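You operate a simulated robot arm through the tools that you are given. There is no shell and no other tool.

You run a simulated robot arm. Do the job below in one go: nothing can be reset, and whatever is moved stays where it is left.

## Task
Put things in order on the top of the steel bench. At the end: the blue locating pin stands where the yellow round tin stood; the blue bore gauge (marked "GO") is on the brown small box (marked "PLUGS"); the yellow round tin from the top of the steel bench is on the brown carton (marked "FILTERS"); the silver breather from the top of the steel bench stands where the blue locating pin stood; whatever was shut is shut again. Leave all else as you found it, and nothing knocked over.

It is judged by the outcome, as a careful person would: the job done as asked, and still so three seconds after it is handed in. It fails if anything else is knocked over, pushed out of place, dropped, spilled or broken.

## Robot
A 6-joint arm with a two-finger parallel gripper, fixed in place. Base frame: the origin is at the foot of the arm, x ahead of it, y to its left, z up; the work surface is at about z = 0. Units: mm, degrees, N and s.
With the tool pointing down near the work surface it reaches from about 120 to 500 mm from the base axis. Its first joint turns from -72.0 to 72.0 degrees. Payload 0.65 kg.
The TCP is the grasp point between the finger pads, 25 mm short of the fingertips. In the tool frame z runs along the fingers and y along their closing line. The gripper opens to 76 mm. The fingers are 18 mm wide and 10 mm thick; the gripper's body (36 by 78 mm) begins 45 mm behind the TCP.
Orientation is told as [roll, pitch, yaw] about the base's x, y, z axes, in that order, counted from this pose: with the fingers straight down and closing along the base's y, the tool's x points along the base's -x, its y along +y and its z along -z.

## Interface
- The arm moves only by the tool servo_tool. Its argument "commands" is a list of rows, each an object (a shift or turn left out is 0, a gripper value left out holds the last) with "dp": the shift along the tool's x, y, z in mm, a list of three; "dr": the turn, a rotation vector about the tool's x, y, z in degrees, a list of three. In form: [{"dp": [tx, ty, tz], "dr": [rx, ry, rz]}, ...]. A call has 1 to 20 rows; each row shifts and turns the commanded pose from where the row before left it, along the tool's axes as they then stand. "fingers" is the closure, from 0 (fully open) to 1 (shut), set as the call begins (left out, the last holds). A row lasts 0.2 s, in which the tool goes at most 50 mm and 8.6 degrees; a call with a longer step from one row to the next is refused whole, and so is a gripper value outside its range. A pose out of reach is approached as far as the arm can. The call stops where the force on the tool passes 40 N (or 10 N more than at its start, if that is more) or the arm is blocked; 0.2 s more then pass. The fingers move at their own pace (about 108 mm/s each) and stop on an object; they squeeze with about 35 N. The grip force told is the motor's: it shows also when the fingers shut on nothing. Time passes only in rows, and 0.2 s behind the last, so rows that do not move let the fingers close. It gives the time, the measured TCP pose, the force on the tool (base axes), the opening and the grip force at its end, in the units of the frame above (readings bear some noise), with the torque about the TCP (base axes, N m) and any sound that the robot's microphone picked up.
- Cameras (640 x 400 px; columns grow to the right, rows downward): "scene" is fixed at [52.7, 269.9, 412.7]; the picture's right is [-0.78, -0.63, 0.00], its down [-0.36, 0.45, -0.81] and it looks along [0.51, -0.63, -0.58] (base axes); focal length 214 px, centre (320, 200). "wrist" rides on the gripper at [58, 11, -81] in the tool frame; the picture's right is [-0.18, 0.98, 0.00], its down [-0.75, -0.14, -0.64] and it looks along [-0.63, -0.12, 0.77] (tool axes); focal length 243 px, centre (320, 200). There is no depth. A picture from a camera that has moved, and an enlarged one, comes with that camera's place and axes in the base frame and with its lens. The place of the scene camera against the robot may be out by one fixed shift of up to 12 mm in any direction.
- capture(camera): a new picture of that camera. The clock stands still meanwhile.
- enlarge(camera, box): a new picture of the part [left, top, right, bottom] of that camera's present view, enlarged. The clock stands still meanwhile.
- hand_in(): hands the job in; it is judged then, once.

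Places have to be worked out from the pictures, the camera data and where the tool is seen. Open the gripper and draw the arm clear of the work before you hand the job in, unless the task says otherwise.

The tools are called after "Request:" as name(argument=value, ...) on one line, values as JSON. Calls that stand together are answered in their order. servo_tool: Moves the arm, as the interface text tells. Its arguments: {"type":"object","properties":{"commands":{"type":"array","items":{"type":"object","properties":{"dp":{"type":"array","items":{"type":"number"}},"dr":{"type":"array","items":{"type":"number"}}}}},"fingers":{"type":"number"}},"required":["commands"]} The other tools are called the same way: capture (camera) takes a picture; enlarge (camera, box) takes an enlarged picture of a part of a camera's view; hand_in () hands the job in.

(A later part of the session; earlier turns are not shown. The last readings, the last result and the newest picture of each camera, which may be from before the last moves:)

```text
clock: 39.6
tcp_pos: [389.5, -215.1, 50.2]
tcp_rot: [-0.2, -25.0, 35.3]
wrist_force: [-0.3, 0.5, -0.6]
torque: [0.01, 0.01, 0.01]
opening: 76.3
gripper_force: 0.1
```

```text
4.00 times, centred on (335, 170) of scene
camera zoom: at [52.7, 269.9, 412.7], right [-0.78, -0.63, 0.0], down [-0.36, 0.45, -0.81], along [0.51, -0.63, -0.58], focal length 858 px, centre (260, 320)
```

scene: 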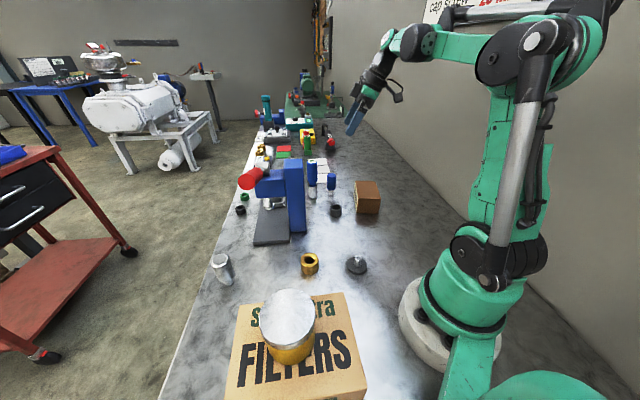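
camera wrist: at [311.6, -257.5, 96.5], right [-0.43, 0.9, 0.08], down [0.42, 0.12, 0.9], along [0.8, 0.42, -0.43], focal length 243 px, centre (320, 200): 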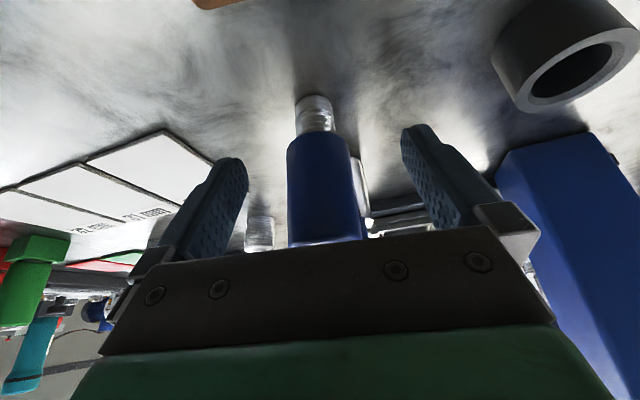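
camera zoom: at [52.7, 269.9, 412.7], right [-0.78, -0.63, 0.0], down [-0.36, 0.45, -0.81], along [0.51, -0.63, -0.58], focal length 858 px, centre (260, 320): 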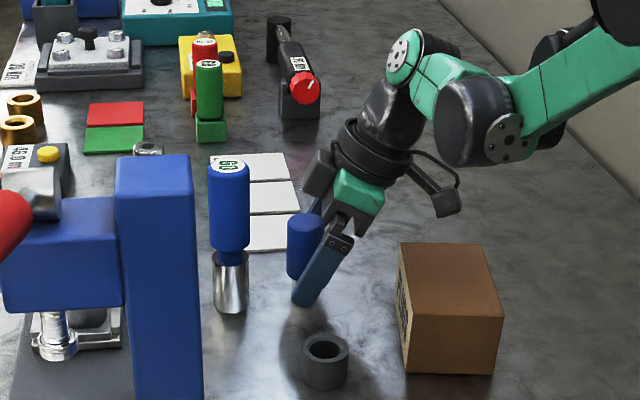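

The pin is centred between the fingers at (390, -215). I'll close on it.

Request:
servo_tool(commands=[{}, {}, {}, {}], fingers=1)

Request:
servo_tool(commands=[{"dp": [-4.2, 0, -9.06]}, {"dp": [-4.2, 0, -9.06]}, {"dp": [-4.2, 0, -9.06]}, {}])

Request:
capture(camera="wrist")

Request:
enlarge(camera="scene", box=[290, 120, 380, 220])

```text
clock: 40.6
tcp_pos: [388.8, -215.9, 48.2]
tcp_rot: [-0.1, -25.0, 35.2]
wrist_force: [0.8, 0.5, 0.0]
torque: [-0.02, -0.01, -0.01]
opening: 28.6
gripper_force: 34.8
```

```text
clock: 41.6
tcp_pos: [389.5, -215.0, 79.3]
tcp_rot: [-0.1, -25.0, 35.2]
wrist_force: [-0.4, 0.3, -1.2]
torque: [0.02, 0.0, 0.02]
opening: 28.3
gripper_force: 35.3
```

```text
taken
camera wrist: at [311.5, -257.3, 126.0], right [-0.43, 0.9, 0.08], down [0.42, 0.12, 0.9], along [0.8, 0.42, -0.43], focal length 243 px, centre (320, 200)
```

wrist: 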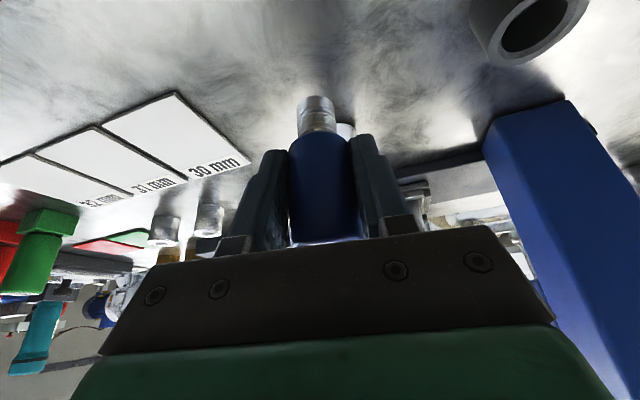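

```text
4.00 times, centred on (335, 170) of scene
camera zoom: at [52.7, 269.9, 412.7], right [-0.78, -0.63, 0.0], down [-0.36, 0.45, -0.81], along [0.51, -0.63, -0.58], focal length 858 px, centre (260, 320)
```

zoom: 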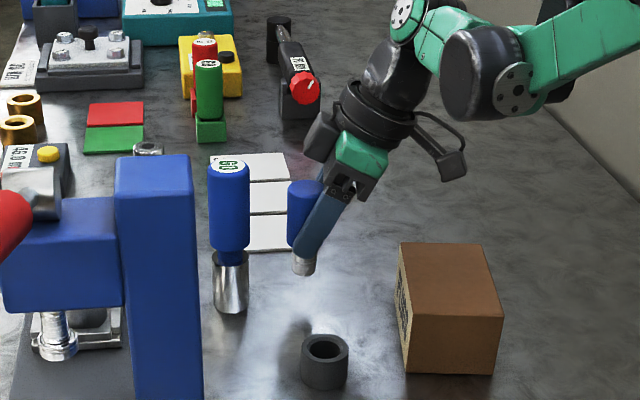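

The pin is gripped and lifted. I'll raise it to z≈200, turn the tool to the tin's bearing, and carry it over to above the tin's old spot (418, -346.7).

Request:
servo_tool(commands=[{"dp": [-10.1, 0, -21.75]}, {"dp": [-10.1, 0, -21.75]}, {"dp": [-10.1, 0, -21.75]}, {"dp": [-10.1, 0, -21.75]}, {"dp": [-10.1, 0, -21.75]}, {"dr": [3.51, 0, 7.53]}, {"dr": [3.51, 0, 7.53]}, {"dr": [3.51, 0, 7.53]}, {"dr": [3.51, 0, 7.53]}, {"dr": [3.51, 0, 7.53]}, {"dr": [3.51, 0, 7.53]}, {"dr": [3.51, 0, 7.53]}, {"dr": [3.51, 0, 7.53]}, {"dr": [3.51, 0, 7.53]}, {}])

Request:
capture(camera="scene")

```text
clock: 44.8
tcp_pos: [388.6, -216.7, 199.6]
tcp_rot: [0.0, -25.1, -39.7]
wrist_force: [0.1, 0.5, -0.5]
torque: [0.02, 0.01, 0.01]
opening: 28.0
gripper_force: 34.9
```

```text
taken
```

scene: 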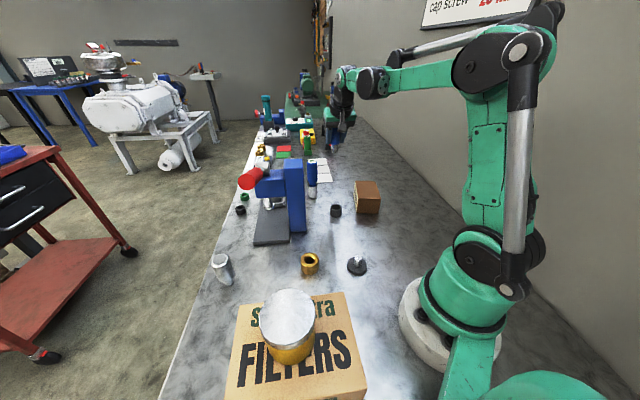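

The pose is as planned; I'll translate to above the tin's old spot.

Request:
servo_tool(commands=[{"dp": [-24, -20.6, 11.2]}, {"dp": [-24, -20.6, 11.2]}, {"dp": [-24, -20.6, 11.2]}, {"dp": [-24, -20.6, 11.2]}, {}])

Request:
capture(camera="wrist")

```text
clock: 46.0
tcp_pos: [417.7, -347.0, 197.1]
tcp_rot: [0.0, -25.1, -39.6]
wrist_force: [-0.1, 0.6, -1.6]
torque: [0.01, 0.03, 0.01]
opening: 28.2
gripper_force: 35.2
```

```text
taken
camera wrist: at [357.4, -284.7, 244.3], right [0.76, 0.65, 0.08], down [0.23, -0.37, 0.9], along [0.62, -0.66, -0.43], focal length 243 px, centre (320, 200)
```

wrist: 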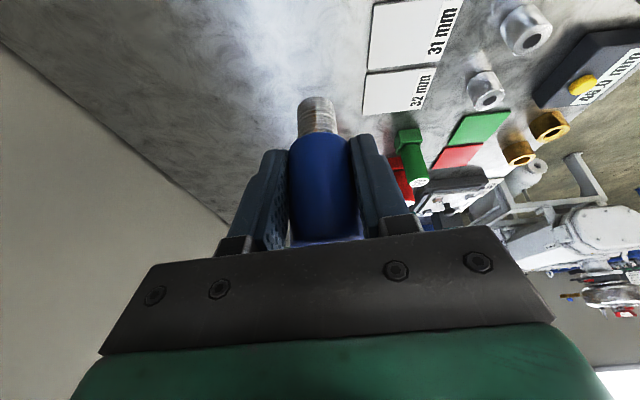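

I'm directly over the tin's old spot. I'll lower the pin to a few millimetres above the bench.

Request:
servo_tool(commands=[{"dp": [8.45, 0, 18.12]}, {"dp": [8.45, 0, 18.12]}, {"dp": [8.45, 0, 18.12]}, {"dp": [8.45, 0, 18.12]}, {"dp": [8.45, 0, 18.12]}, {"dp": [8.45, 0, 18.12]}, {"dp": [6.34, 0, 13.6]}, {}])

Request:
capture(camera="wrist")

Request:
enlarge(camera="scene", box=[290, 120, 400, 220])

```text
clock: 47.8
tcp_pos: [436.4, -362.0, 72.3]
tcp_rot: [0.0, -25.1, -39.6]
wrist_force: [-0.4, 0.0, -0.9]
torque: [0.03, 0.02, 0.0]
opening: 28.3
gripper_force: 34.3
out of reach, approached as far as the arm can: row 2, 3, 4, 5
```

```text
taken
camera wrist: at [376.0, -298.5, 119.2], right [0.76, 0.65, 0.08], down [0.23, -0.37, 0.9], along [0.62, -0.66, -0.43], focal length 243 px, centre (320, 200)
```

wrist: 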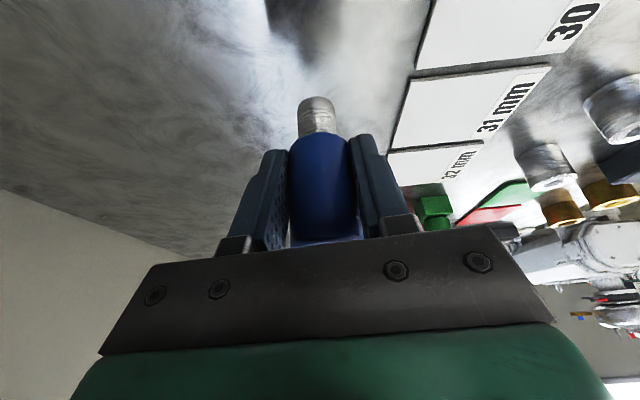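

```text
4.00 times, centred on (345, 170) of scene
camera zoom: at [52.7, 269.9, 412.7], right [-0.78, -0.63, 0.0], down [-0.36, 0.45, -0.81], along [0.51, -0.63, -0.58], focal length 858 px, centre (220, 320)
```

zoom: 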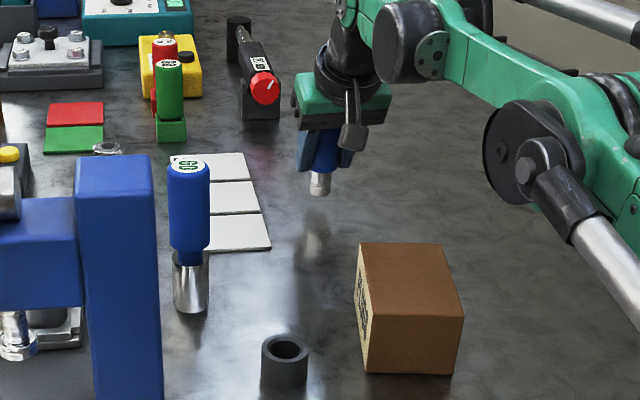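

The report says some rows were out of reach and the tool drifted outward to (436, -362, 72); the pin is still held upright about 22 mm above the bench. I'll correct gently back inward and check the pose.

Request:
servo_tool(commands=[{"dp": [7.25, 0, -3.38]}, {}])

```text
clock: 48.4
tcp_pos: [430.1, -357.0, 72.3]
tcp_rot: [0.0, -24.9, -39.6]
wrist_force: [-1.0, -0.3, -0.9]
torque: [-0.01, -0.02, 0.02]
opening: 28.0
gripper_force: 34.7
```

That step tracked properly. I'll take the remaining 16 mm inward.

Request:
servo_tool(commands=[{"dp": [7.2, 0, -3.36]}, {"dp": [7.2, 0, -3.36]}, {}])

Request:
capture(camera="wrist")

```text
clock: 49.2
tcp_pos: [419.4, -345.1, 72.8]
tcp_rot: [0.0, -25.1, -39.6]
wrist_force: [0.1, 0.3, -1.2]
torque: [-0.04, -0.01, -0.02]
opening: 28.0
gripper_force: 34.9
```

```text
taken
camera wrist: at [358.2, -282.4, 119.6], right [0.76, 0.65, 0.08], down [0.23, -0.37, 0.9], along [0.62, -0.66, -0.43], focal length 243 px, centre (320, 200)
```

wrist: 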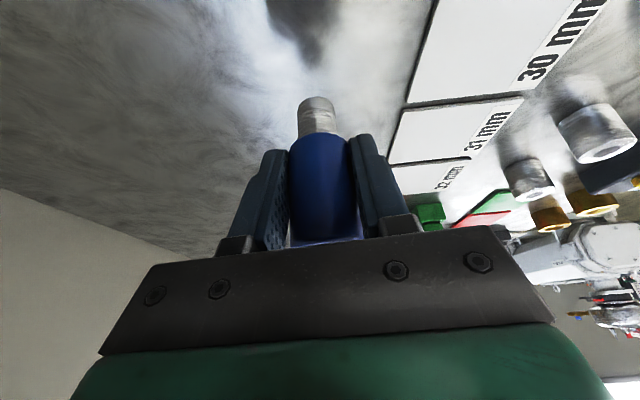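

I'm back over the spot at z≈73. I'll descend 16 mm and then step down to contact.

Request:
servo_tool(commands=[{"dp": [3.38, -0.2, 7.25]}, {"dp": [3.38, -0.2, 7.25]}, {}])

Request:
capture(camera="wrist")

```text
clock: 50.0
tcp_pos: [418.4, -346.1, 55.7]
tcp_rot: [0.0, -25.0, -39.6]
wrist_force: [0.0, 0.3, -0.9]
torque: [0.04, 0.0, 0.01]
opening: 28.2
gripper_force: 35.5
```

```text
taken
camera wrist: at [357.4, -282.8, 103.1], right [0.76, 0.65, 0.08], down [0.23, -0.37, 0.9], along [0.62, -0.66, -0.43], focal length 243 px, centre (320, 200)
```

wrist: 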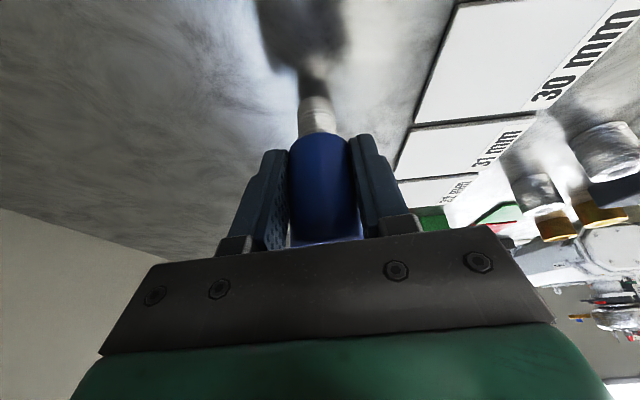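

Pin bottom is about 6 mm above the bench. I'll step down in small increments until contact shows.

Request:
servo_tool(commands=[{"dp": [0.85, 0, 1.81]}, {"dp": [0.85, 0, 1.81]}, {}])

Request:
servo_tool(commands=[{"dp": [0.42, 0, 0.91]}, {}])

Request:
servo_tool(commands=[{"dp": [0.42, 0, 0.91]}, {}])

```text
clock: 50.8
tcp_pos: [418.0, -346.5, 51.6]
tcp_rot: [0.0, -24.9, -39.5]
wrist_force: [0.6, 0.4, -1.0]
torque: [0.0, 0.0, -0.03]
opening: 28.0
gripper_force: 35.2
```

```text
clock: 51.4
tcp_pos: [418.5, -346.5, 50.8]
tcp_rot: [0.0, -25.0, -39.5]
wrist_force: [-0.5, -0.8, 0.0]
torque: [0.0, 0.03, 0.03]
opening: 27.9
gripper_force: 34.9
```

```text
clock: 52.0
tcp_pos: [418.0, -346.9, 49.5]
tcp_rot: [0.0, -25.0, -39.7]
wrist_force: [-0.2, 0.4, -0.5]
torque: [-0.03, 0.01, 0.03]
opening: 28.1
gripper_force: 34.8
```

Request:
servo_tool(commands=[{"dp": [0.42, 0, 0.91]}, {}])

Request:
capture(camera="wrist")

```text
clock: 52.6
tcp_pos: [417.1, -346.4, 47.8]
tcp_rot: [0.0, -25.2, -39.5]
wrist_force: [3.3, -0.7, 5.8]
torque: [-0.11, -0.14, 0.05]
opening: 28.0
gripper_force: 35.4
```

```text
taken
camera wrist: at [357.1, -283.6, 96.3], right [0.76, 0.65, 0.08], down [0.22, -0.37, 0.9], along [0.62, -0.66, -0.43], focal length 243 px, centre (320, 200)
```

wrist: 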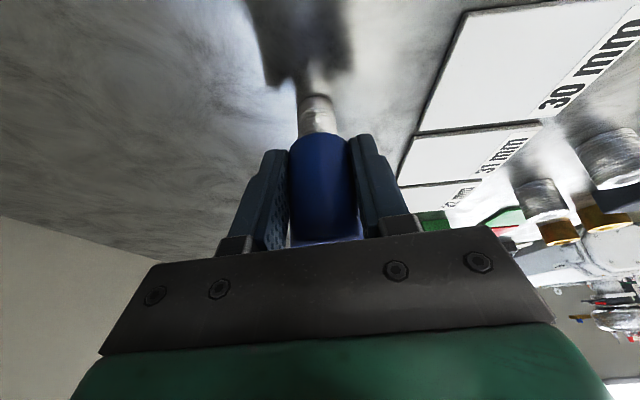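

Contact shows (≈6 N), so the pin stands on the bench. I'll open the fingers and check it stays upright.

Request:
servo_tool(commands=[{}, {}, {}], fingers=0.2)

Request:
capture(camera="wrist")

Request:
enlarge(camera="scene", box=[290, 120, 400, 220])

```text
clock: 53.4
tcp_pos: [417.7, -345.9, 48.1]
tcp_rot: [0.0, -25.0, -39.7]
wrist_force: [0.9, 0.6, -0.1]
torque: [-0.02, 0.02, 0.0]
opening: 60.7
gripper_force: 0.0
```

```text
taken
camera wrist: at [357.0, -283.6, 96.1], right [0.76, 0.65, 0.08], down [0.23, -0.37, 0.9], along [0.62, -0.66, -0.43], focal length 243 px, centre (320, 200)
```

wrist: 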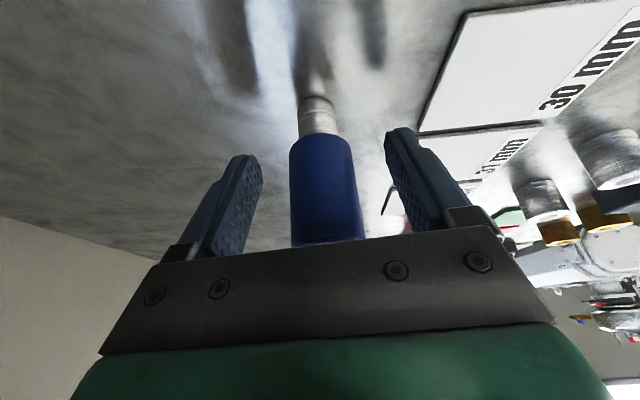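

```text
4.00 times, centred on (345, 170) of scene
camera zoom: at [52.7, 269.9, 412.7], right [-0.78, -0.63, 0.0], down [-0.36, 0.45, -0.81], along [0.51, -0.63, -0.58], focal length 858 px, centre (220, 320)
```

zoom: 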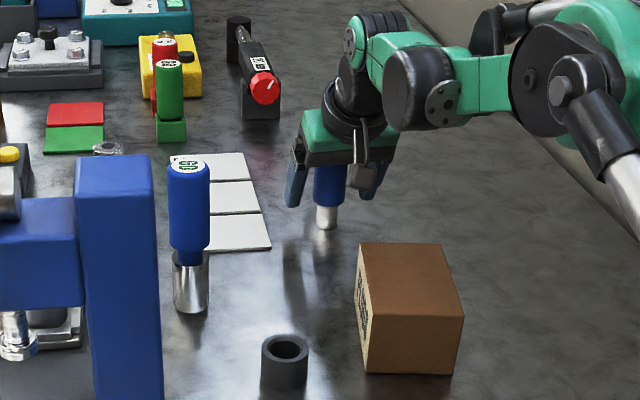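

The pin stands upright on the tin's old spot. I'll lift away in short steps, checking for any drift.

Request:
servo_tool(commands=[{"dp": [-4.2, 0, -9.06]}, {"dp": [-4.2, 0, -9.06]}, {}])

Request:
servo_tool(commands=[{"dp": [-4.2, 0, -9.06]}, {"dp": [-4.2, 0, -9.06]}, {}])

```text
clock: 54.2
tcp_pos: [416.8, -346.9, 69.9]
tcp_rot: [-0.1, -25.0, -39.6]
wrist_force: [-0.6, -1.1, -0.4]
torque: [-0.04, 0.01, -0.02]
opening: 60.8
gripper_force: 0.0
```

```text
clock: 55.0
tcp_pos: [418.0, -347.3, 88.4]
tcp_rot: [0.1, -25.0, -39.7]
wrist_force: [-0.4, -0.1, 0.4]
torque: [0.0, 0.01, 0.0]
opening: 61.0
gripper_force: 0.2
```

Lift is vertical and clean. I'll continue up and then draw back radially, and look at the result.

Request:
servo_tool(commands=[{"dp": [-5.3, 0, -11.3]}, {"dp": [-5.3, 0, -11.3]}, {"dp": [-5.3, 0, -11.3]}, {"dp": [-6.3, 0, -13.6]}, {"dp": [18.1, 0, -8.5]}, {"dp": [18.1, 0, -8.5]}, {"dp": [18.1, 0, -8.5]}, {"dp": [18.1, 0, -8.5]}, {"dp": [18.1, 0, -8.5]}, {}])

Request:
capture(camera="wrist")

Request:
enlarge(camera="scene", box=[290, 120, 400, 220])

```text
clock: 57.2
tcp_pos: [340.6, -280.0, 141.3]
tcp_rot: [0.0, -25.0, -39.5]
wrist_force: [0.2, -0.4, -0.1]
torque: [0.02, -0.01, -0.02]
opening: 60.7
gripper_force: 0.1
```

```text
taken
camera wrist: at [280.5, -217.6, 188.3], right [0.76, 0.65, 0.08], down [0.23, -0.37, 0.9], along [0.62, -0.66, -0.43], focal length 243 px, centre (320, 200)
```

wrist: 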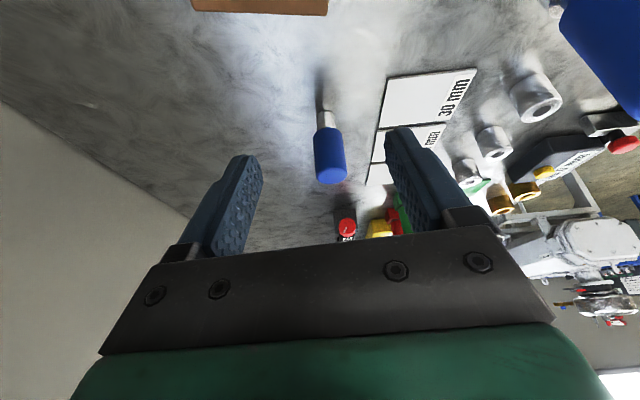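

```text
4.00 times, centred on (345, 170) of scene
camera zoom: at [52.7, 269.9, 412.7], right [-0.78, -0.63, 0.0], down [-0.36, 0.45, -0.81], along [0.51, -0.63, -0.58], focal length 858 px, centre (220, 320)
```

zoom: 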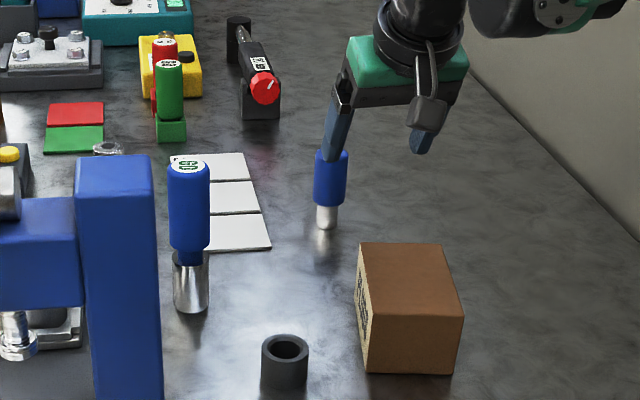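

The pin is standing at (418, -347) as intended. Next is the GO gauge: I'll rise, level the tool, and view the gauge from nearer.

Request:
servo_tool(commands=[{"dp": [-10.6, 0, -22.7]}, {"dp": [-10.6, 0, -22.7]}, {"dp": [-10.6, 0, -22.7]}, {"dp": [-10.6, 0, -22.7]}, {"dp": [-10.6, 0, -22.7]}, {"dr": [0, 8.34, 0]}, {"dr": [0, 8.33, 0]}, {"dr": [0, 8.33, 0]}, {"dr": [0, 0, -5.83]}, {"dr": [0, 0, -5.83]}, {"dr": [0, 0, -5.84]}, {"dp": [13.1, 32.5, 0]}, {"dp": [13.1, 32.5, 0]}, {"dp": [13.1, 32.5, 0]}, {"dp": [13.1, 32.5, 0]}, {}], fingers=0)

Request:
capture(camera="wrist")

Request:
capture(camera="scene")

```text
clock: 60.6
tcp_pos: [334.5, -136.7, 259.6]
tcp_rot: [-0.1, 0.0, -22.1]
wrist_force: [0.4, -0.2, -0.9]
torque: [-0.02, -0.01, 0.03]
opening: 75.9
gripper_force: 0.0
out of reach, approached as far as the arm can: row 8
```

```text
taken
camera wrist: at [284.0, -105.7, 339.2], right [0.54, 0.84, 0.0], down [0.64, -0.41, 0.64], along [0.54, -0.35, -0.77], focal length 243 px, centre (320, 200)
```

wrist: 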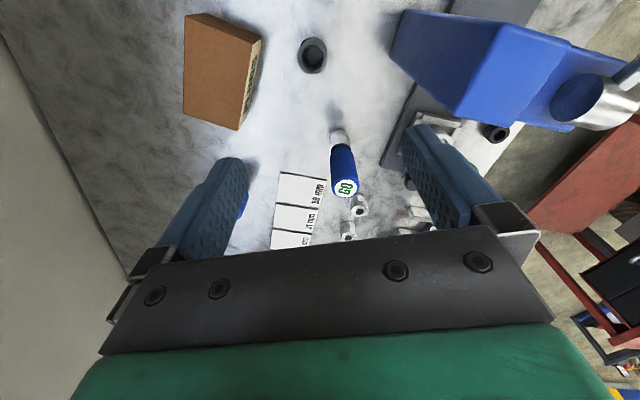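

```text
taken
```

scene: 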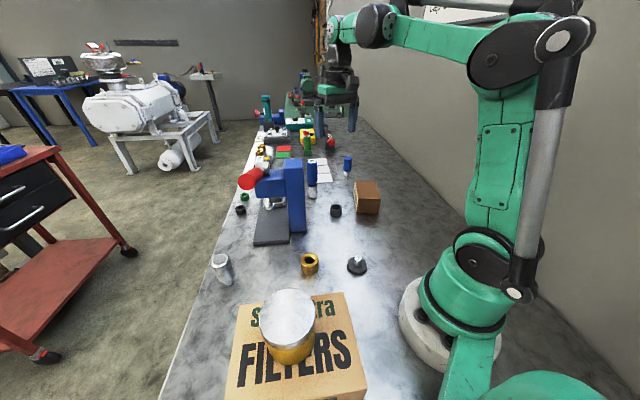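

Gauge and box are both in view. I'll enlarge to measure them.

Request:
enlarge(camera="wrist", box=[170, 0, 410, 240])

```text
1.67 times, centred on (290, 120) of wrist
camera zoom: at [284.0, -105.7, 339.2], right [0.54, 0.84, 0.0], down [0.64, -0.41, 0.64], along [0.54, -0.35, -0.77], focal length 404 px, centre (370, 333)
```

zoom: 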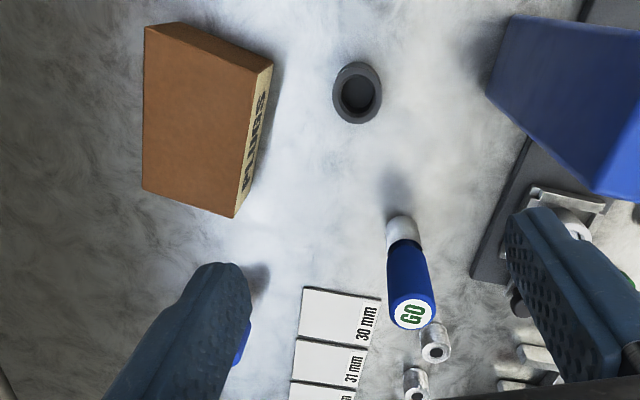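

The box centre measures (281, -241), and the gauge is at about (429, -169), ≈130 mm tall. I'll tilt 15° for reach and move to above the gauge at z≈175.

Request:
servo_tool(commands=[{"dr": [0, -7.5, 0]}, {"dr": [0, -7.5, 0]}, {"dp": [-18.6, 1.4, 26.9]}, {"dp": [-18.6, 1.4, 26.9]}, {"dp": [-18.6, 1.4, 26.9]}, {"dp": [-18.6, 1.4, 26.9]}, {}])

Request:
enlarge(camera="wrist", box=[220, 0, 420, 200])

Request:
enlarge(camera="scene", box=[270, 100, 390, 220])

```text
clock: 62.2
tcp_pos: [429.0, -169.4, 176.7]
tcp_rot: [0.0, -15.1, -22.1]
wrist_force: [-0.5, -0.7, -0.3]
torque: [0.0, -0.02, 0.02]
opening: 76.2
gripper_force: 0.1
```

```text
2.00 times, centred on (320, 100) of wrist
camera zoom: at [360.6, -131.0, 237.4], right [0.53, 0.84, 0.05], down [0.47, -0.34, 0.82], along [0.71, -0.41, -0.58], focal length 485 px, centre (320, 400)
```

zoom: 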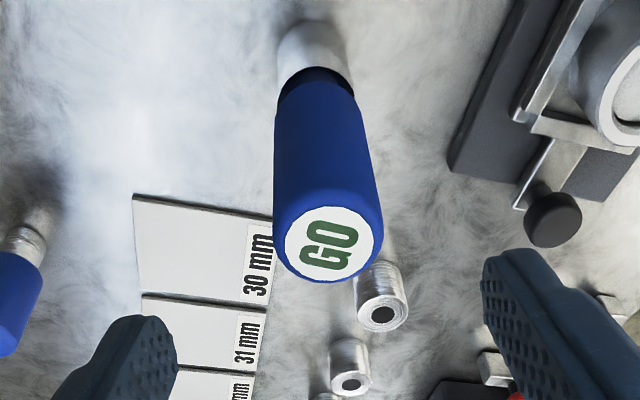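

```text
3.33 times, centred on (330, 160) of scene
camera zoom: at [52.7, 269.9, 412.7], right [-0.78, -0.63, 0.0], down [-0.36, 0.45, -0.81], along [0.51, -0.63, -0.58], focal length 715 px, centre (287, 333)
```

zoom: 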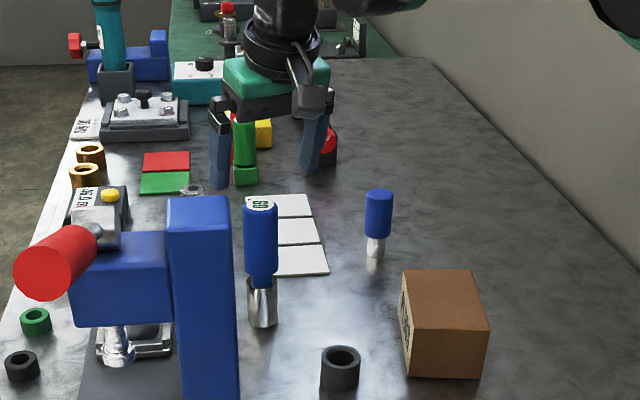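

The gauge measures (433, -167.5), about 3 mm off in each tool direction. I'll correct and drop to z≈160 for a final alignment check.

Request:
servo_tool(commands=[{"dp": [0.7, 1.6, 8.5]}, {"dp": [0.7, 1.7, 8.5]}, {}])

Request:
capture(camera="wrist")

```text
clock: 63.0
tcp_pos: [433.8, -166.8, 159.4]
tcp_rot: [0.0, -15.0, -22.1]
wrist_force: [-0.4, 0.0, -0.3]
torque: [-0.02, -0.05, 0.0]
opening: 76.1
gripper_force: 0.1
```

```text
taken
camera wrist: at [365.0, -128.7, 221.1], right [0.53, 0.84, 0.05], down [0.47, -0.34, 0.82], along [0.71, -0.41, -0.58], focal length 243 px, centre (320, 200)
```

wrist: 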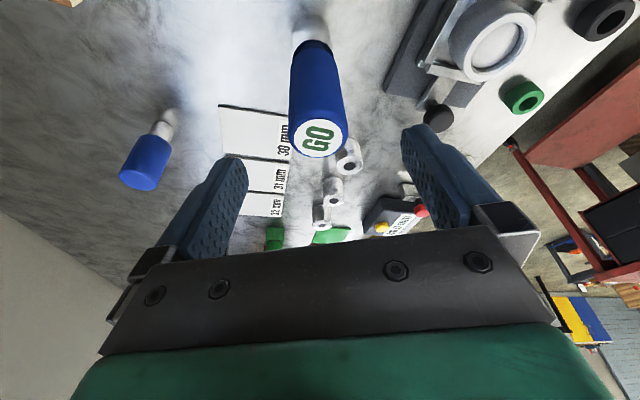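

The gauge is well centred. I'll descend to z≈95 around the blue handle and close.

Request:
servo_tool(commands=[{"dp": [3.5, 0, 12.3]}, {"dp": [3.5, 0, 12.3]}, {"dp": [3.5, 0, 12.3]}, {"dp": [3.5, 0, 12.3]}, {"dp": [3.5, 0, 12.3]}, {}])

Request:
capture(camera="wrist")

Request:
enlarge(camera="scene", box=[270, 100, 390, 220])

```text
clock: 64.4
tcp_pos: [432.8, -165.7, 95.6]
tcp_rot: [0.0, -15.0, -22.0]
wrist_force: [-1.3, 0.7, 0.6]
torque: [0.01, 0.0, -0.01]
opening: 76.4
gripper_force: 0.1
```

```text
taken
camera wrist: at [364.1, -128.4, 156.5], right [0.53, 0.84, 0.05], down [0.47, -0.34, 0.82], along [0.7, -0.41, -0.58], focal length 243 px, centre (320, 200)
```

wrist: 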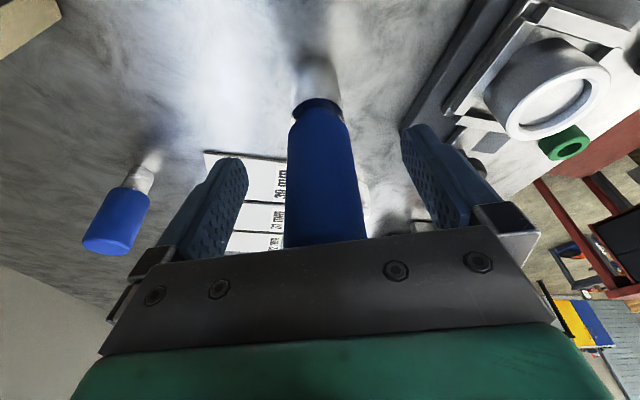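

```text
3.33 times, centred on (330, 160) of scene
camera zoom: at [52.7, 269.9, 412.7], right [-0.78, -0.63, 0.0], down [-0.36, 0.45, -0.81], along [0.51, -0.63, -0.58], focal length 715 px, centre (287, 333)
```

zoom: 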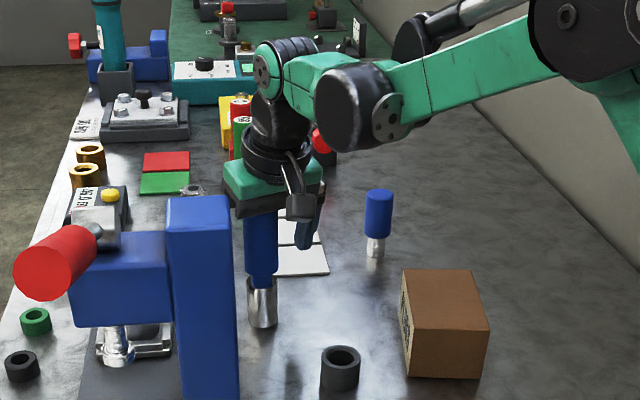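

The handle is between the pads. Closing the grip now, then a 30 mm test lift.

Request:
servo_tool(commands=[{}, {}, {}, {}], fingers=1)

Request:
servo_tool(commands=[{"dp": [-2.59, 0, -9.66]}, {"dp": [-2.59, 0, -9.66]}, {"dp": [-2.59, 0, -9.66]}, {}])

Request:
capture(camera="wrist")

Request:
enlarge(camera="scene", box=[270, 100, 390, 220])

```text
clock: 65.4
tcp_pos: [432.4, -166.4, 95.1]
tcp_rot: [0.0, -15.1, -22.1]
wrist_force: [0.0, -0.9, -0.1]
torque: [0.01, 0.03, -0.03]
opening: 31.3
gripper_force: 34.6
```

```text
clock: 66.4
tcp_pos: [432.8, -166.7, 126.9]
tcp_rot: [0.1, -15.0, -22.1]
wrist_force: [-0.2, 0.3, -2.0]
torque: [-0.02, 0.04, -0.01]
opening: 31.0
gripper_force: 34.5
```

```text
taken
camera wrist: at [364.3, -128.2, 187.3], right [0.53, 0.84, 0.05], down [0.47, -0.34, 0.82], along [0.7, -0.41, -0.58], focal length 243 px, centre (320, 200)
```

wrist: 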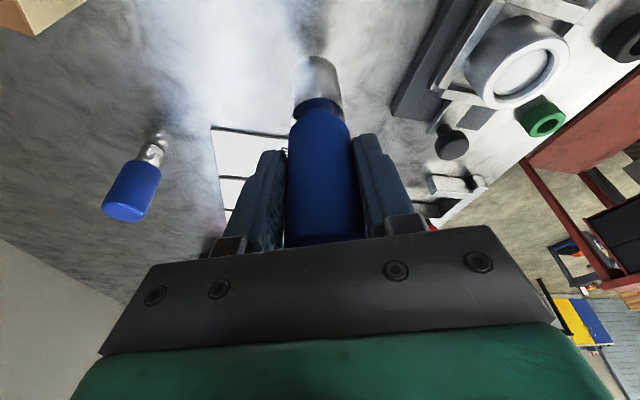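

```text
3.33 times, centred on (330, 160) of scene
camera zoom: at [52.7, 269.9, 412.7], right [-0.78, -0.63, 0.0], down [-0.36, 0.45, -0.81], along [0.51, -0.63, -0.58], focal length 715 px, centre (287, 333)
```

zoom: 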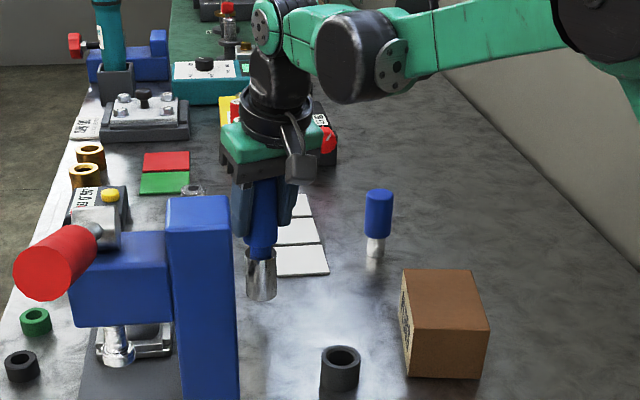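

The gauge is held securely. I'll raise it to z≈200 and carry it over the box centre (281, -241).

Request:
servo_tool(commands=[{"dp": [5.4, 0, -26.3]}, {"dp": [5.4, 0, -26.3]}, {"dp": [5.4, 0, -26.3]}, {"dp": [18.5, -31.5, -4.96]}, {"dp": [18.5, -31.5, -4.96]}, {"dp": [18.5, -31.5, -4.96]}, {"dp": [18.5, -31.5, -4.96]}, {}])

Request:
capture(camera="wrist")

Request:
enlarge(camera="scene", box=[290, 80, 440, 230])

```text
clock: 68.2
tcp_pos: [279.0, -242.2, 195.8]
tcp_rot: [0.0, -15.0, -22.1]
wrist_force: [-0.6, 0.6, -3.6]
torque: [0.0, 0.01, 0.02]
opening: 31.0
gripper_force: 35.7
```

```text
taken
camera wrist: at [210.4, -204.3, 257.0], right [0.53, 0.84, 0.05], down [0.47, -0.34, 0.82], along [0.7, -0.41, -0.58], focal length 243 px, centre (320, 200)
```

wrist: 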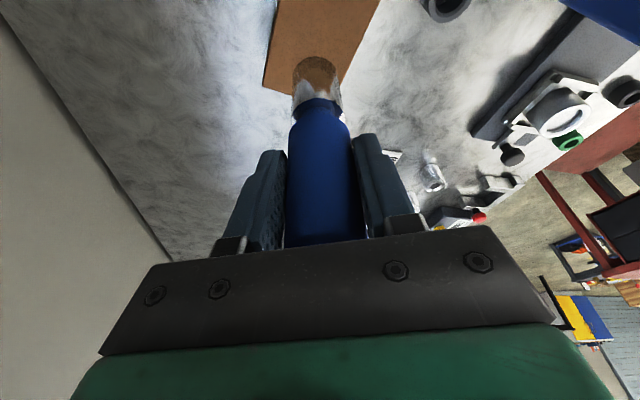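

```text
2.67 times, centred on (365, 155) of scene
camera zoom: at [52.7, 269.8, 412.7], right [-0.78, -0.63, 0.0], down [-0.36, 0.45, -0.81], along [0.51, -0.63, -0.58], focal length 572 px, centre (200, 320)
```

zoom: 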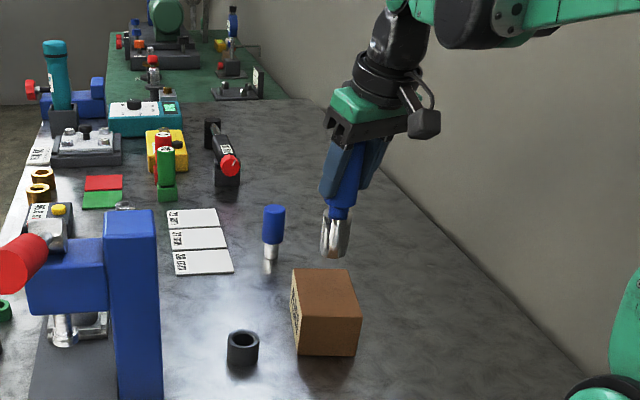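

The gauge is over the box centre. I'll lower to about 8 mm above the box top, then step down to contact.

Request:
servo_tool(commands=[{"dp": [3.45, 0, 12.9]}, {"dp": [3.45, 0, 12.9]}, {"dp": [3.45, 0, 12.9]}, {}])

Request:
capture(camera="wrist")

Request:
enlarge(camera="scene", box=[290, 80, 440, 230])

```text
clock: 69.2
tcp_pos: [278.8, -241.3, 156.8]
tcp_rot: [0.0, -14.9, -22.1]
wrist_force: [0.1, -0.3, -3.3]
torque: [0.01, 0.0, -0.02]
opening: 30.9
gripper_force: 34.6
```

```text
taken
camera wrist: at [211.1, -202.5, 218.4], right [0.53, 0.84, 0.05], down [0.47, -0.34, 0.82], along [0.7, -0.41, -0.58], focal length 243 px, centre (320, 200)
```

wrist: 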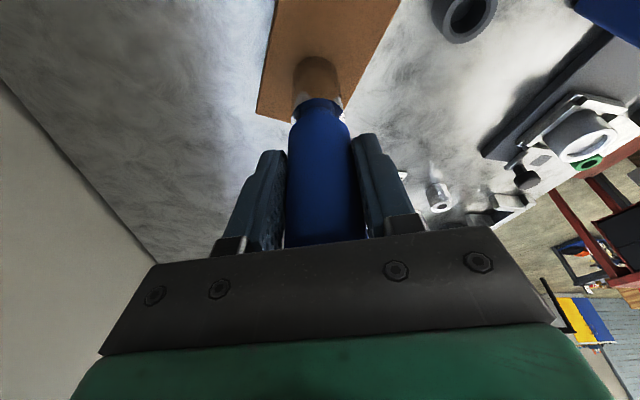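

```text
2.67 times, centred on (365, 155) of scene
camera zoom: at [52.7, 269.8, 412.7], right [-0.78, -0.63, 0.0], down [-0.36, 0.45, -0.81], along [0.51, -0.63, -0.58], focal length 572 px, centre (200, 320)
```

zoom: 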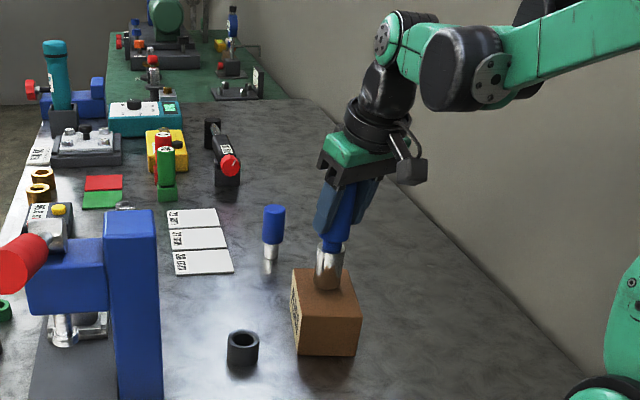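

I'll step down in small moves until contact with the box.

Request:
servo_tool(commands=[{"dp": [0.52, 0, 1.93]}, {"dp": [0.52, 0, 1.93]}, {}])

Request:
servo_tool(commands=[{"dp": [0.39, 0, 1.45]}, {}])

Request:
servo_tool(commands=[{"dp": [0.39, 0, 1.45]}, {}])

```text
clock: 70.0
tcp_pos: [280.8, -240.9, 152.8]
tcp_rot: [0.0, -15.0, -22.1]
wrist_force: [0.1, 0.3, -3.5]
torque: [0.01, 0.01, 0.0]
opening: 31.1
gripper_force: 34.8
```

```text
clock: 70.6
tcp_pos: [279.4, -241.4, 152.7]
tcp_rot: [0.0, -15.1, -22.1]
wrist_force: [-0.1, 0.6, -2.7]
torque: [0.01, 0.04, 0.05]
opening: 30.9
gripper_force: 35.2
```

```text
clock: 71.2
tcp_pos: [280.6, -241.0, 150.0]
tcp_rot: [0.0, -15.0, -22.1]
wrist_force: [-1.2, 0.2, 9.5]
torque: [0.1, 0.09, 0.04]
opening: 31.0
gripper_force: 34.7
```

Contact at z≈150 (≈9.5 N). I'll open the fingers and check the gauge stands.

Request:
servo_tool(commands=[{}, {}, {}], fingers=0.15)

Request:
capture(camera="wrist")

Request:
enlarge(camera="scene", box=[290, 80, 440, 230])

```text
clock: 72.0
tcp_pos: [278.8, -239.8, 150.9]
tcp_rot: [0.0, -15.1, -22.1]
wrist_force: [0.4, 1.0, -0.2]
torque: [0.01, 0.01, 0.04]
opening: 64.7
gripper_force: 0.1
```

```text
taken
camera wrist: at [211.7, -202.4, 211.5], right [0.54, 0.84, 0.05], down [0.47, -0.34, 0.82], along [0.7, -0.41, -0.58], focal length 243 px, centre (320, 200)
```

wrist: 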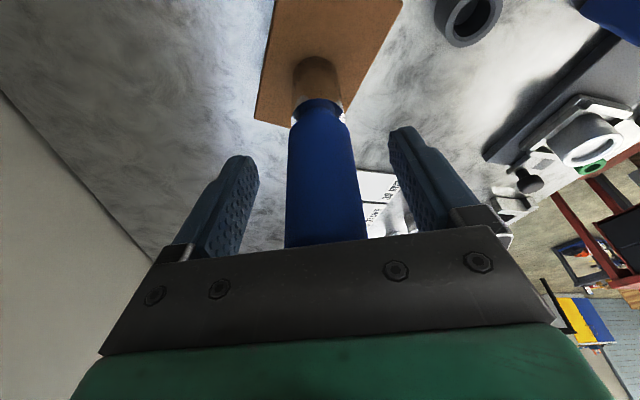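

```text
2.67 times, centred on (365, 155) of scene
camera zoom: at [52.7, 269.9, 412.7], right [-0.78, -0.63, 0.0], down [-0.36, 0.45, -0.81], along [0.51, -0.63, -0.58], focal length 572 px, centre (200, 320)
```

zoom: 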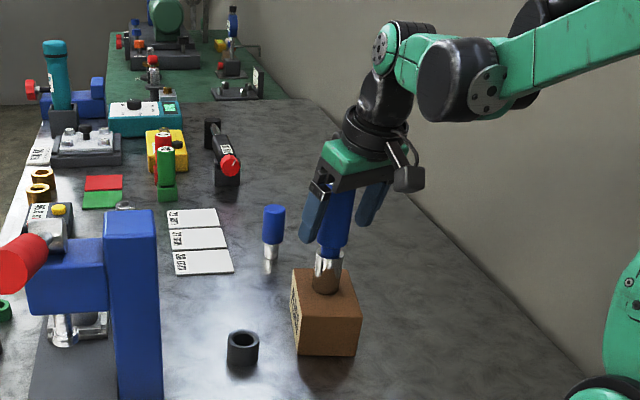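

The gauge stands on the box. I'll lift straight up well clear of it (top at ≈185).

Request:
servo_tool(commands=[{"dp": [-2.59, 0, -9.66]}, {"dp": [-2.59, 0, -9.66]}, {"dp": [-5.18, 0, -19.3]}, {"dp": [-5.18, 0, -19.3]}, {"dp": [-5.18, 0, -19.3]}, {"dp": [-5.18, 0, -19.3]}, {"dp": [-5.18, 0, -19.3]}, {}])

Request:
capture(camera="scene")

Request:
capture(camera="wrist")

```text
clock: 73.8
tcp_pos: [280.1, -240.8, 269.3]
tcp_rot: [0.0, -14.9, -22.1]
wrist_force: [-0.8, 0.1, -0.8]
torque: [0.05, 0.02, 0.01]
opening: 64.6
gripper_force: 0.1
```

```text
taken
```

scene: 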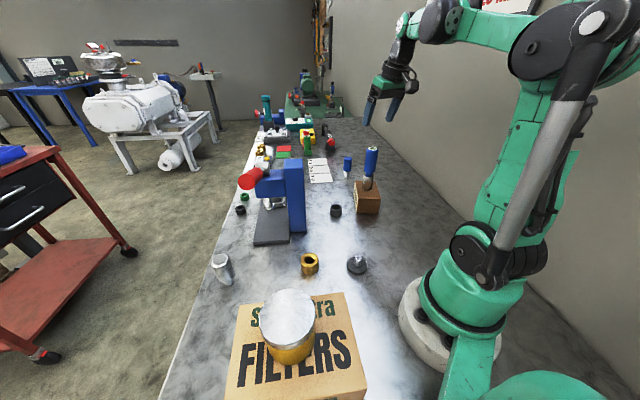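

```text
taken
camera wrist: at [211.9, -202.7, 332.2], right [0.54, 0.84, 0.05], down [0.47, -0.34, 0.82], along [0.7, -0.41, -0.58], focal length 243 px, centre (320, 200)
```

wrist: 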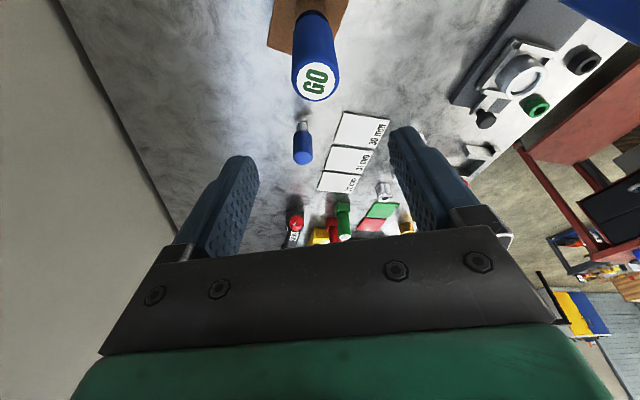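

The GO gauge stands upright on the PLUGS box. Now to the breather: I'll level the tool, turn it, and travel high across to view it from close by.

Request:
servo_tool(commands=[{"dr": [0, 7.5, 0]}, {"dr": [0, 7.5, 0]}, {"dr": [0, 0, -8]}, {"dr": [0, 0, -8]}, {"dr": [0, 0, -8]}, {"dr": [0, 0, -8]}, {"dr": [0, 0, -8]}, {"dr": [0, 0, -8]}, {"dp": [-17.2, 32.9, -1]}, {"dp": [-17.2, 32.9, -1]}, {"dp": [-17.2, 32.9, -1]}, {"dp": [-17.2, 32.9, -1]}, {"dp": [-17.2, 32.9, -1]}, {"dp": [-17.2, 32.9, -1]}, {"dp": [-17.2, 32.9, -1]}, {"dp": [-17.2, 32.9, -1]}, {"dp": [-17.2, 32.9, -1]}, {"dp": [-17.2, 32.9, -1]}, {}], fingers=0)

Request:
capture(camera="wrist")

Request:
capture(camera="scene")

```text
clock: 77.8
tcp_pos: [289.1, 131.1, 280.1]
tcp_rot: [0.0, 0.0, 25.8]
wrist_force: [0.2, -0.5, 0.0]
torque: [0.01, -0.01, 0.0]
opening: 75.7
gripper_force: 0.1
```

```text
taken
camera wrist: at [231.5, 114.1, 360.4], right [-0.26, 0.96, 0.0], down [0.74, 0.2, 0.64], along [0.62, 0.17, -0.77], focal length 243 px, centre (320, 200)
```

wrist: 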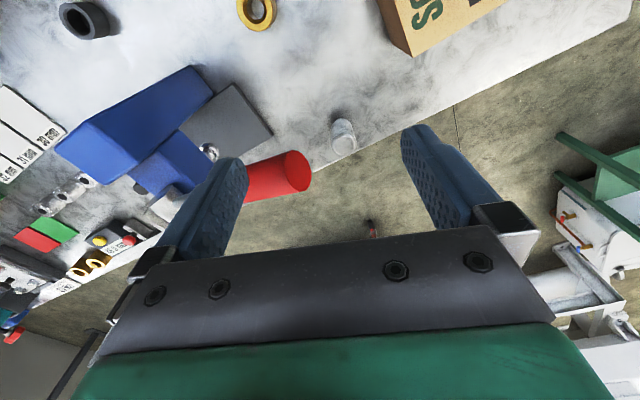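

```text
taken
```

scene: 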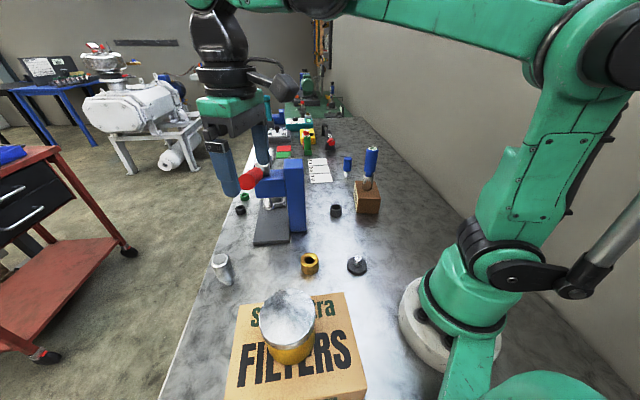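

The breather is visible between the fingers; I'll enlarge it.

Request:
enlarge(camera="wrist", box=[290, 80, 390, 170])

Request:
enlarge(camera="scene", box=[190, 230, 260, 300])

```text
4.44 times, centred on (340, 125) of wrist
camera zoom: at [231.5, 114.1, 360.4], right [-0.26, 0.96, 0.0], down [0.74, 0.2, 0.64], along [0.62, 0.17, -0.77], focal length 1078 px, centre (231, 533)
```

zoom: 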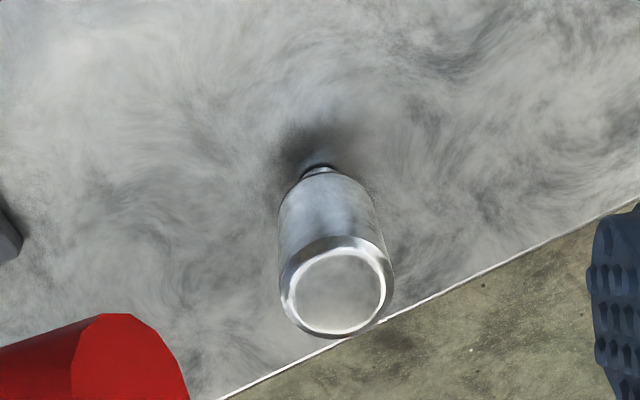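

```text
5.71 times, centred on (225, 265) of scene
camera zoom: at [52.7, 269.9, 412.7], right [-0.78, -0.63, 0.0], down [-0.36, 0.45, -0.81], along [0.51, -0.63, -0.58], focal length 1226 px, centre (863, -171)
```

zoom: 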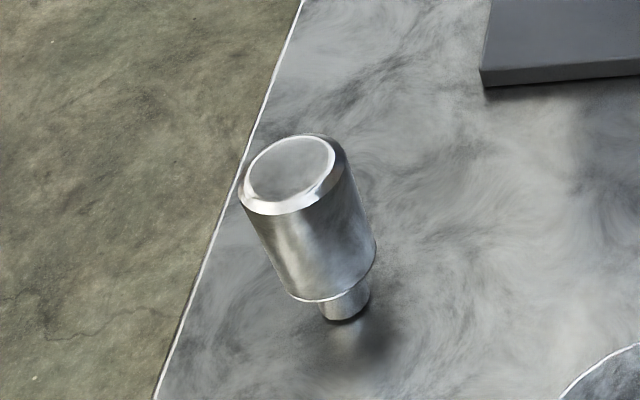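

The breather stands at (361, 180), is ≈82 mm tall and ≈33 mm across on a narrow foot. By comparing views, the press's red lever knob seems to be near (316, 122, 233), close to my tool, so I'll check that area before moving.

Request:
enlarge(camera="scene", box=[200, 120, 320, 230])

Request:
enlarge(camera="wrist", box=[60, 50, 340, 250])

```text
3.64 times, centred on (260, 175) of scene
camera zoom: at [52.7, 269.9, 412.7], right [-0.78, -0.63, 0.0], down [-0.36, 0.45, -0.81], along [0.51, -0.63, -0.58], focal length 780 px, centre (538, 291)
```

zoom: 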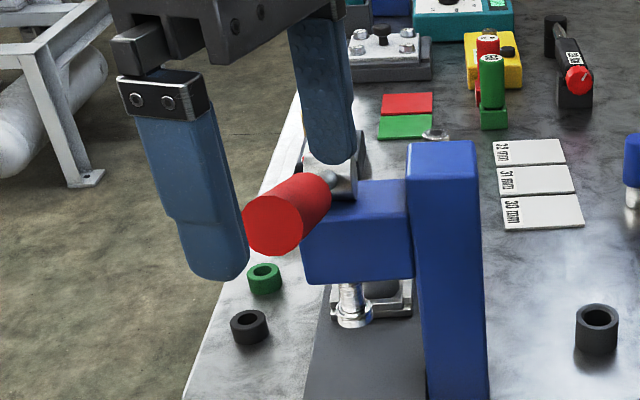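

```text
2.00 times, centred on (200, 150) of wrist
camera zoom: at [231.5, 114.1, 360.4], right [-0.26, 0.96, 0.0], down [0.74, 0.2, 0.64], along [0.62, 0.17, -0.77], focal length 485 px, centre (560, 300)
```

zoom: 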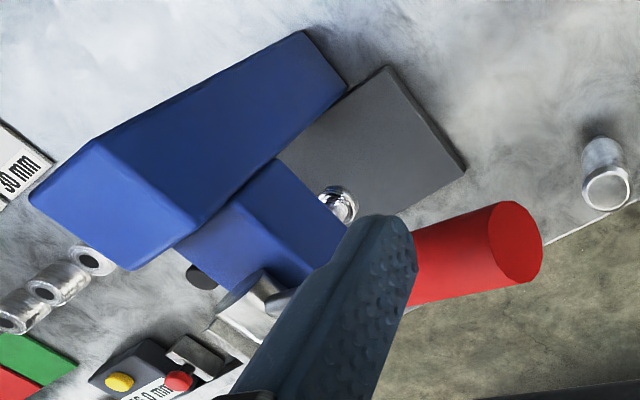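

The red lever knob spans roughly (316,122,233) to (360,65,210), about 20 mm from my finger, so I'll rise straight up first. Then I'll move away to +y, turn the tool to yaw -45° and tilt 25°, so the arm approaches the breather from the side away from the lever.

Request:
servo_tool(commands=[{"dp": [0, 0, -15]}, {"dp": [0, 0, -15]}, {"dp": [2.5, 39.5, 0]}, {"dp": [2.5, 39.5, 0]}, {"dr": [0, 0, 7.87]}, {"dr": [0, 0, 7.87]}, {"dr": [0, 0, 7.87]}, {"dr": [0, 0, 7.87]}, {"dr": [0, 0, 7.87]}, {"dr": [0, 0, 7.87]}, {"dr": [0, 0, 7.87]}, {"dr": [0, 0, 7.87]}, {"dr": [0, 0, 7.84]}, {}])

Request:
capture(camera="scene")

Request:
capture(camera="wrist")

```text
clock: 80.8
tcp_pos: [252.4, 199.4, 309.6]
tcp_rot: [0.1, -0.1, -45.1]
wrist_force: [0.2, -0.5, -1.1]
torque: [-0.05, -0.04, -0.03]
opening: 76.0
gripper_force: 0.0
```

```text
taken
```

scene: 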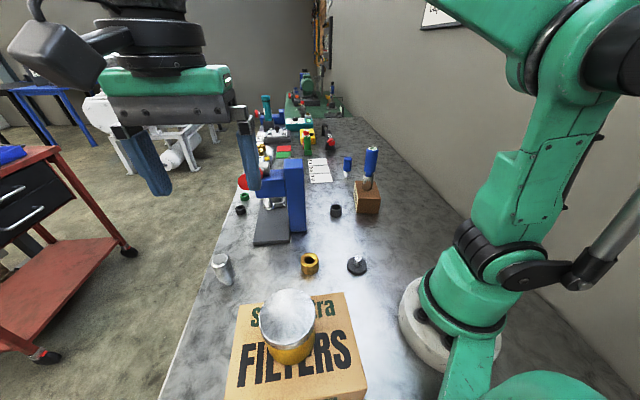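

```text
taken
camera wrist: at [217.3, 247.7, 389.4], right [0.83, 0.56, 0.0], down [0.43, -0.63, 0.64], along [0.36, -0.53, -0.77], focal length 243 px, centre (320, 200)
```

wrist: 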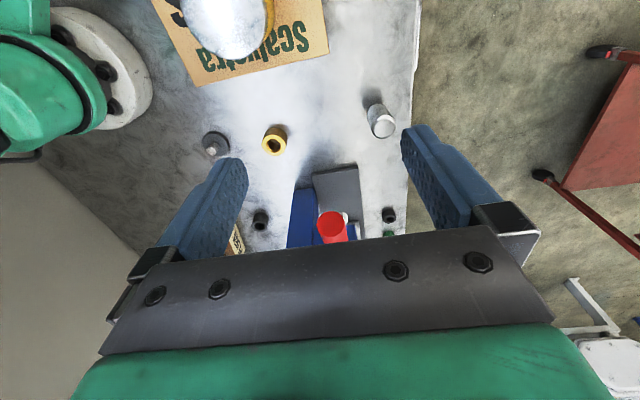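

The tool is clear of the lever. I'll enlarge the wrist view to double-check the breather's position from this angle.

Request:
enlarge(camera="wrist", box=[330, 70, 430, 160])

```text
4.44 times, centred on (380, 115) of wrist
camera zoom: at [217.3, 247.7, 389.4], right [0.83, 0.56, 0.0], down [0.43, -0.63, 0.64], along [0.36, -0.53, -0.77], focal length 1078 px, centre (53, 578)
```

zoom: 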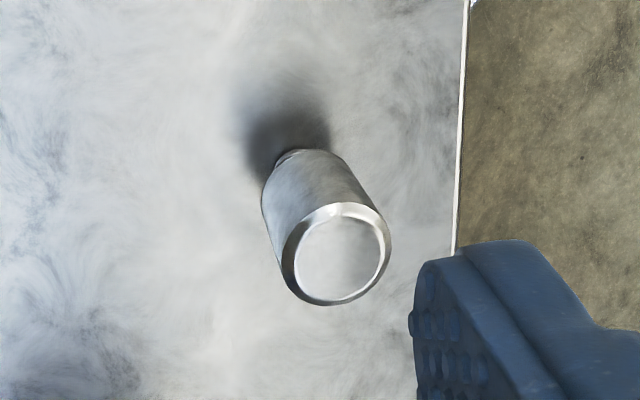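

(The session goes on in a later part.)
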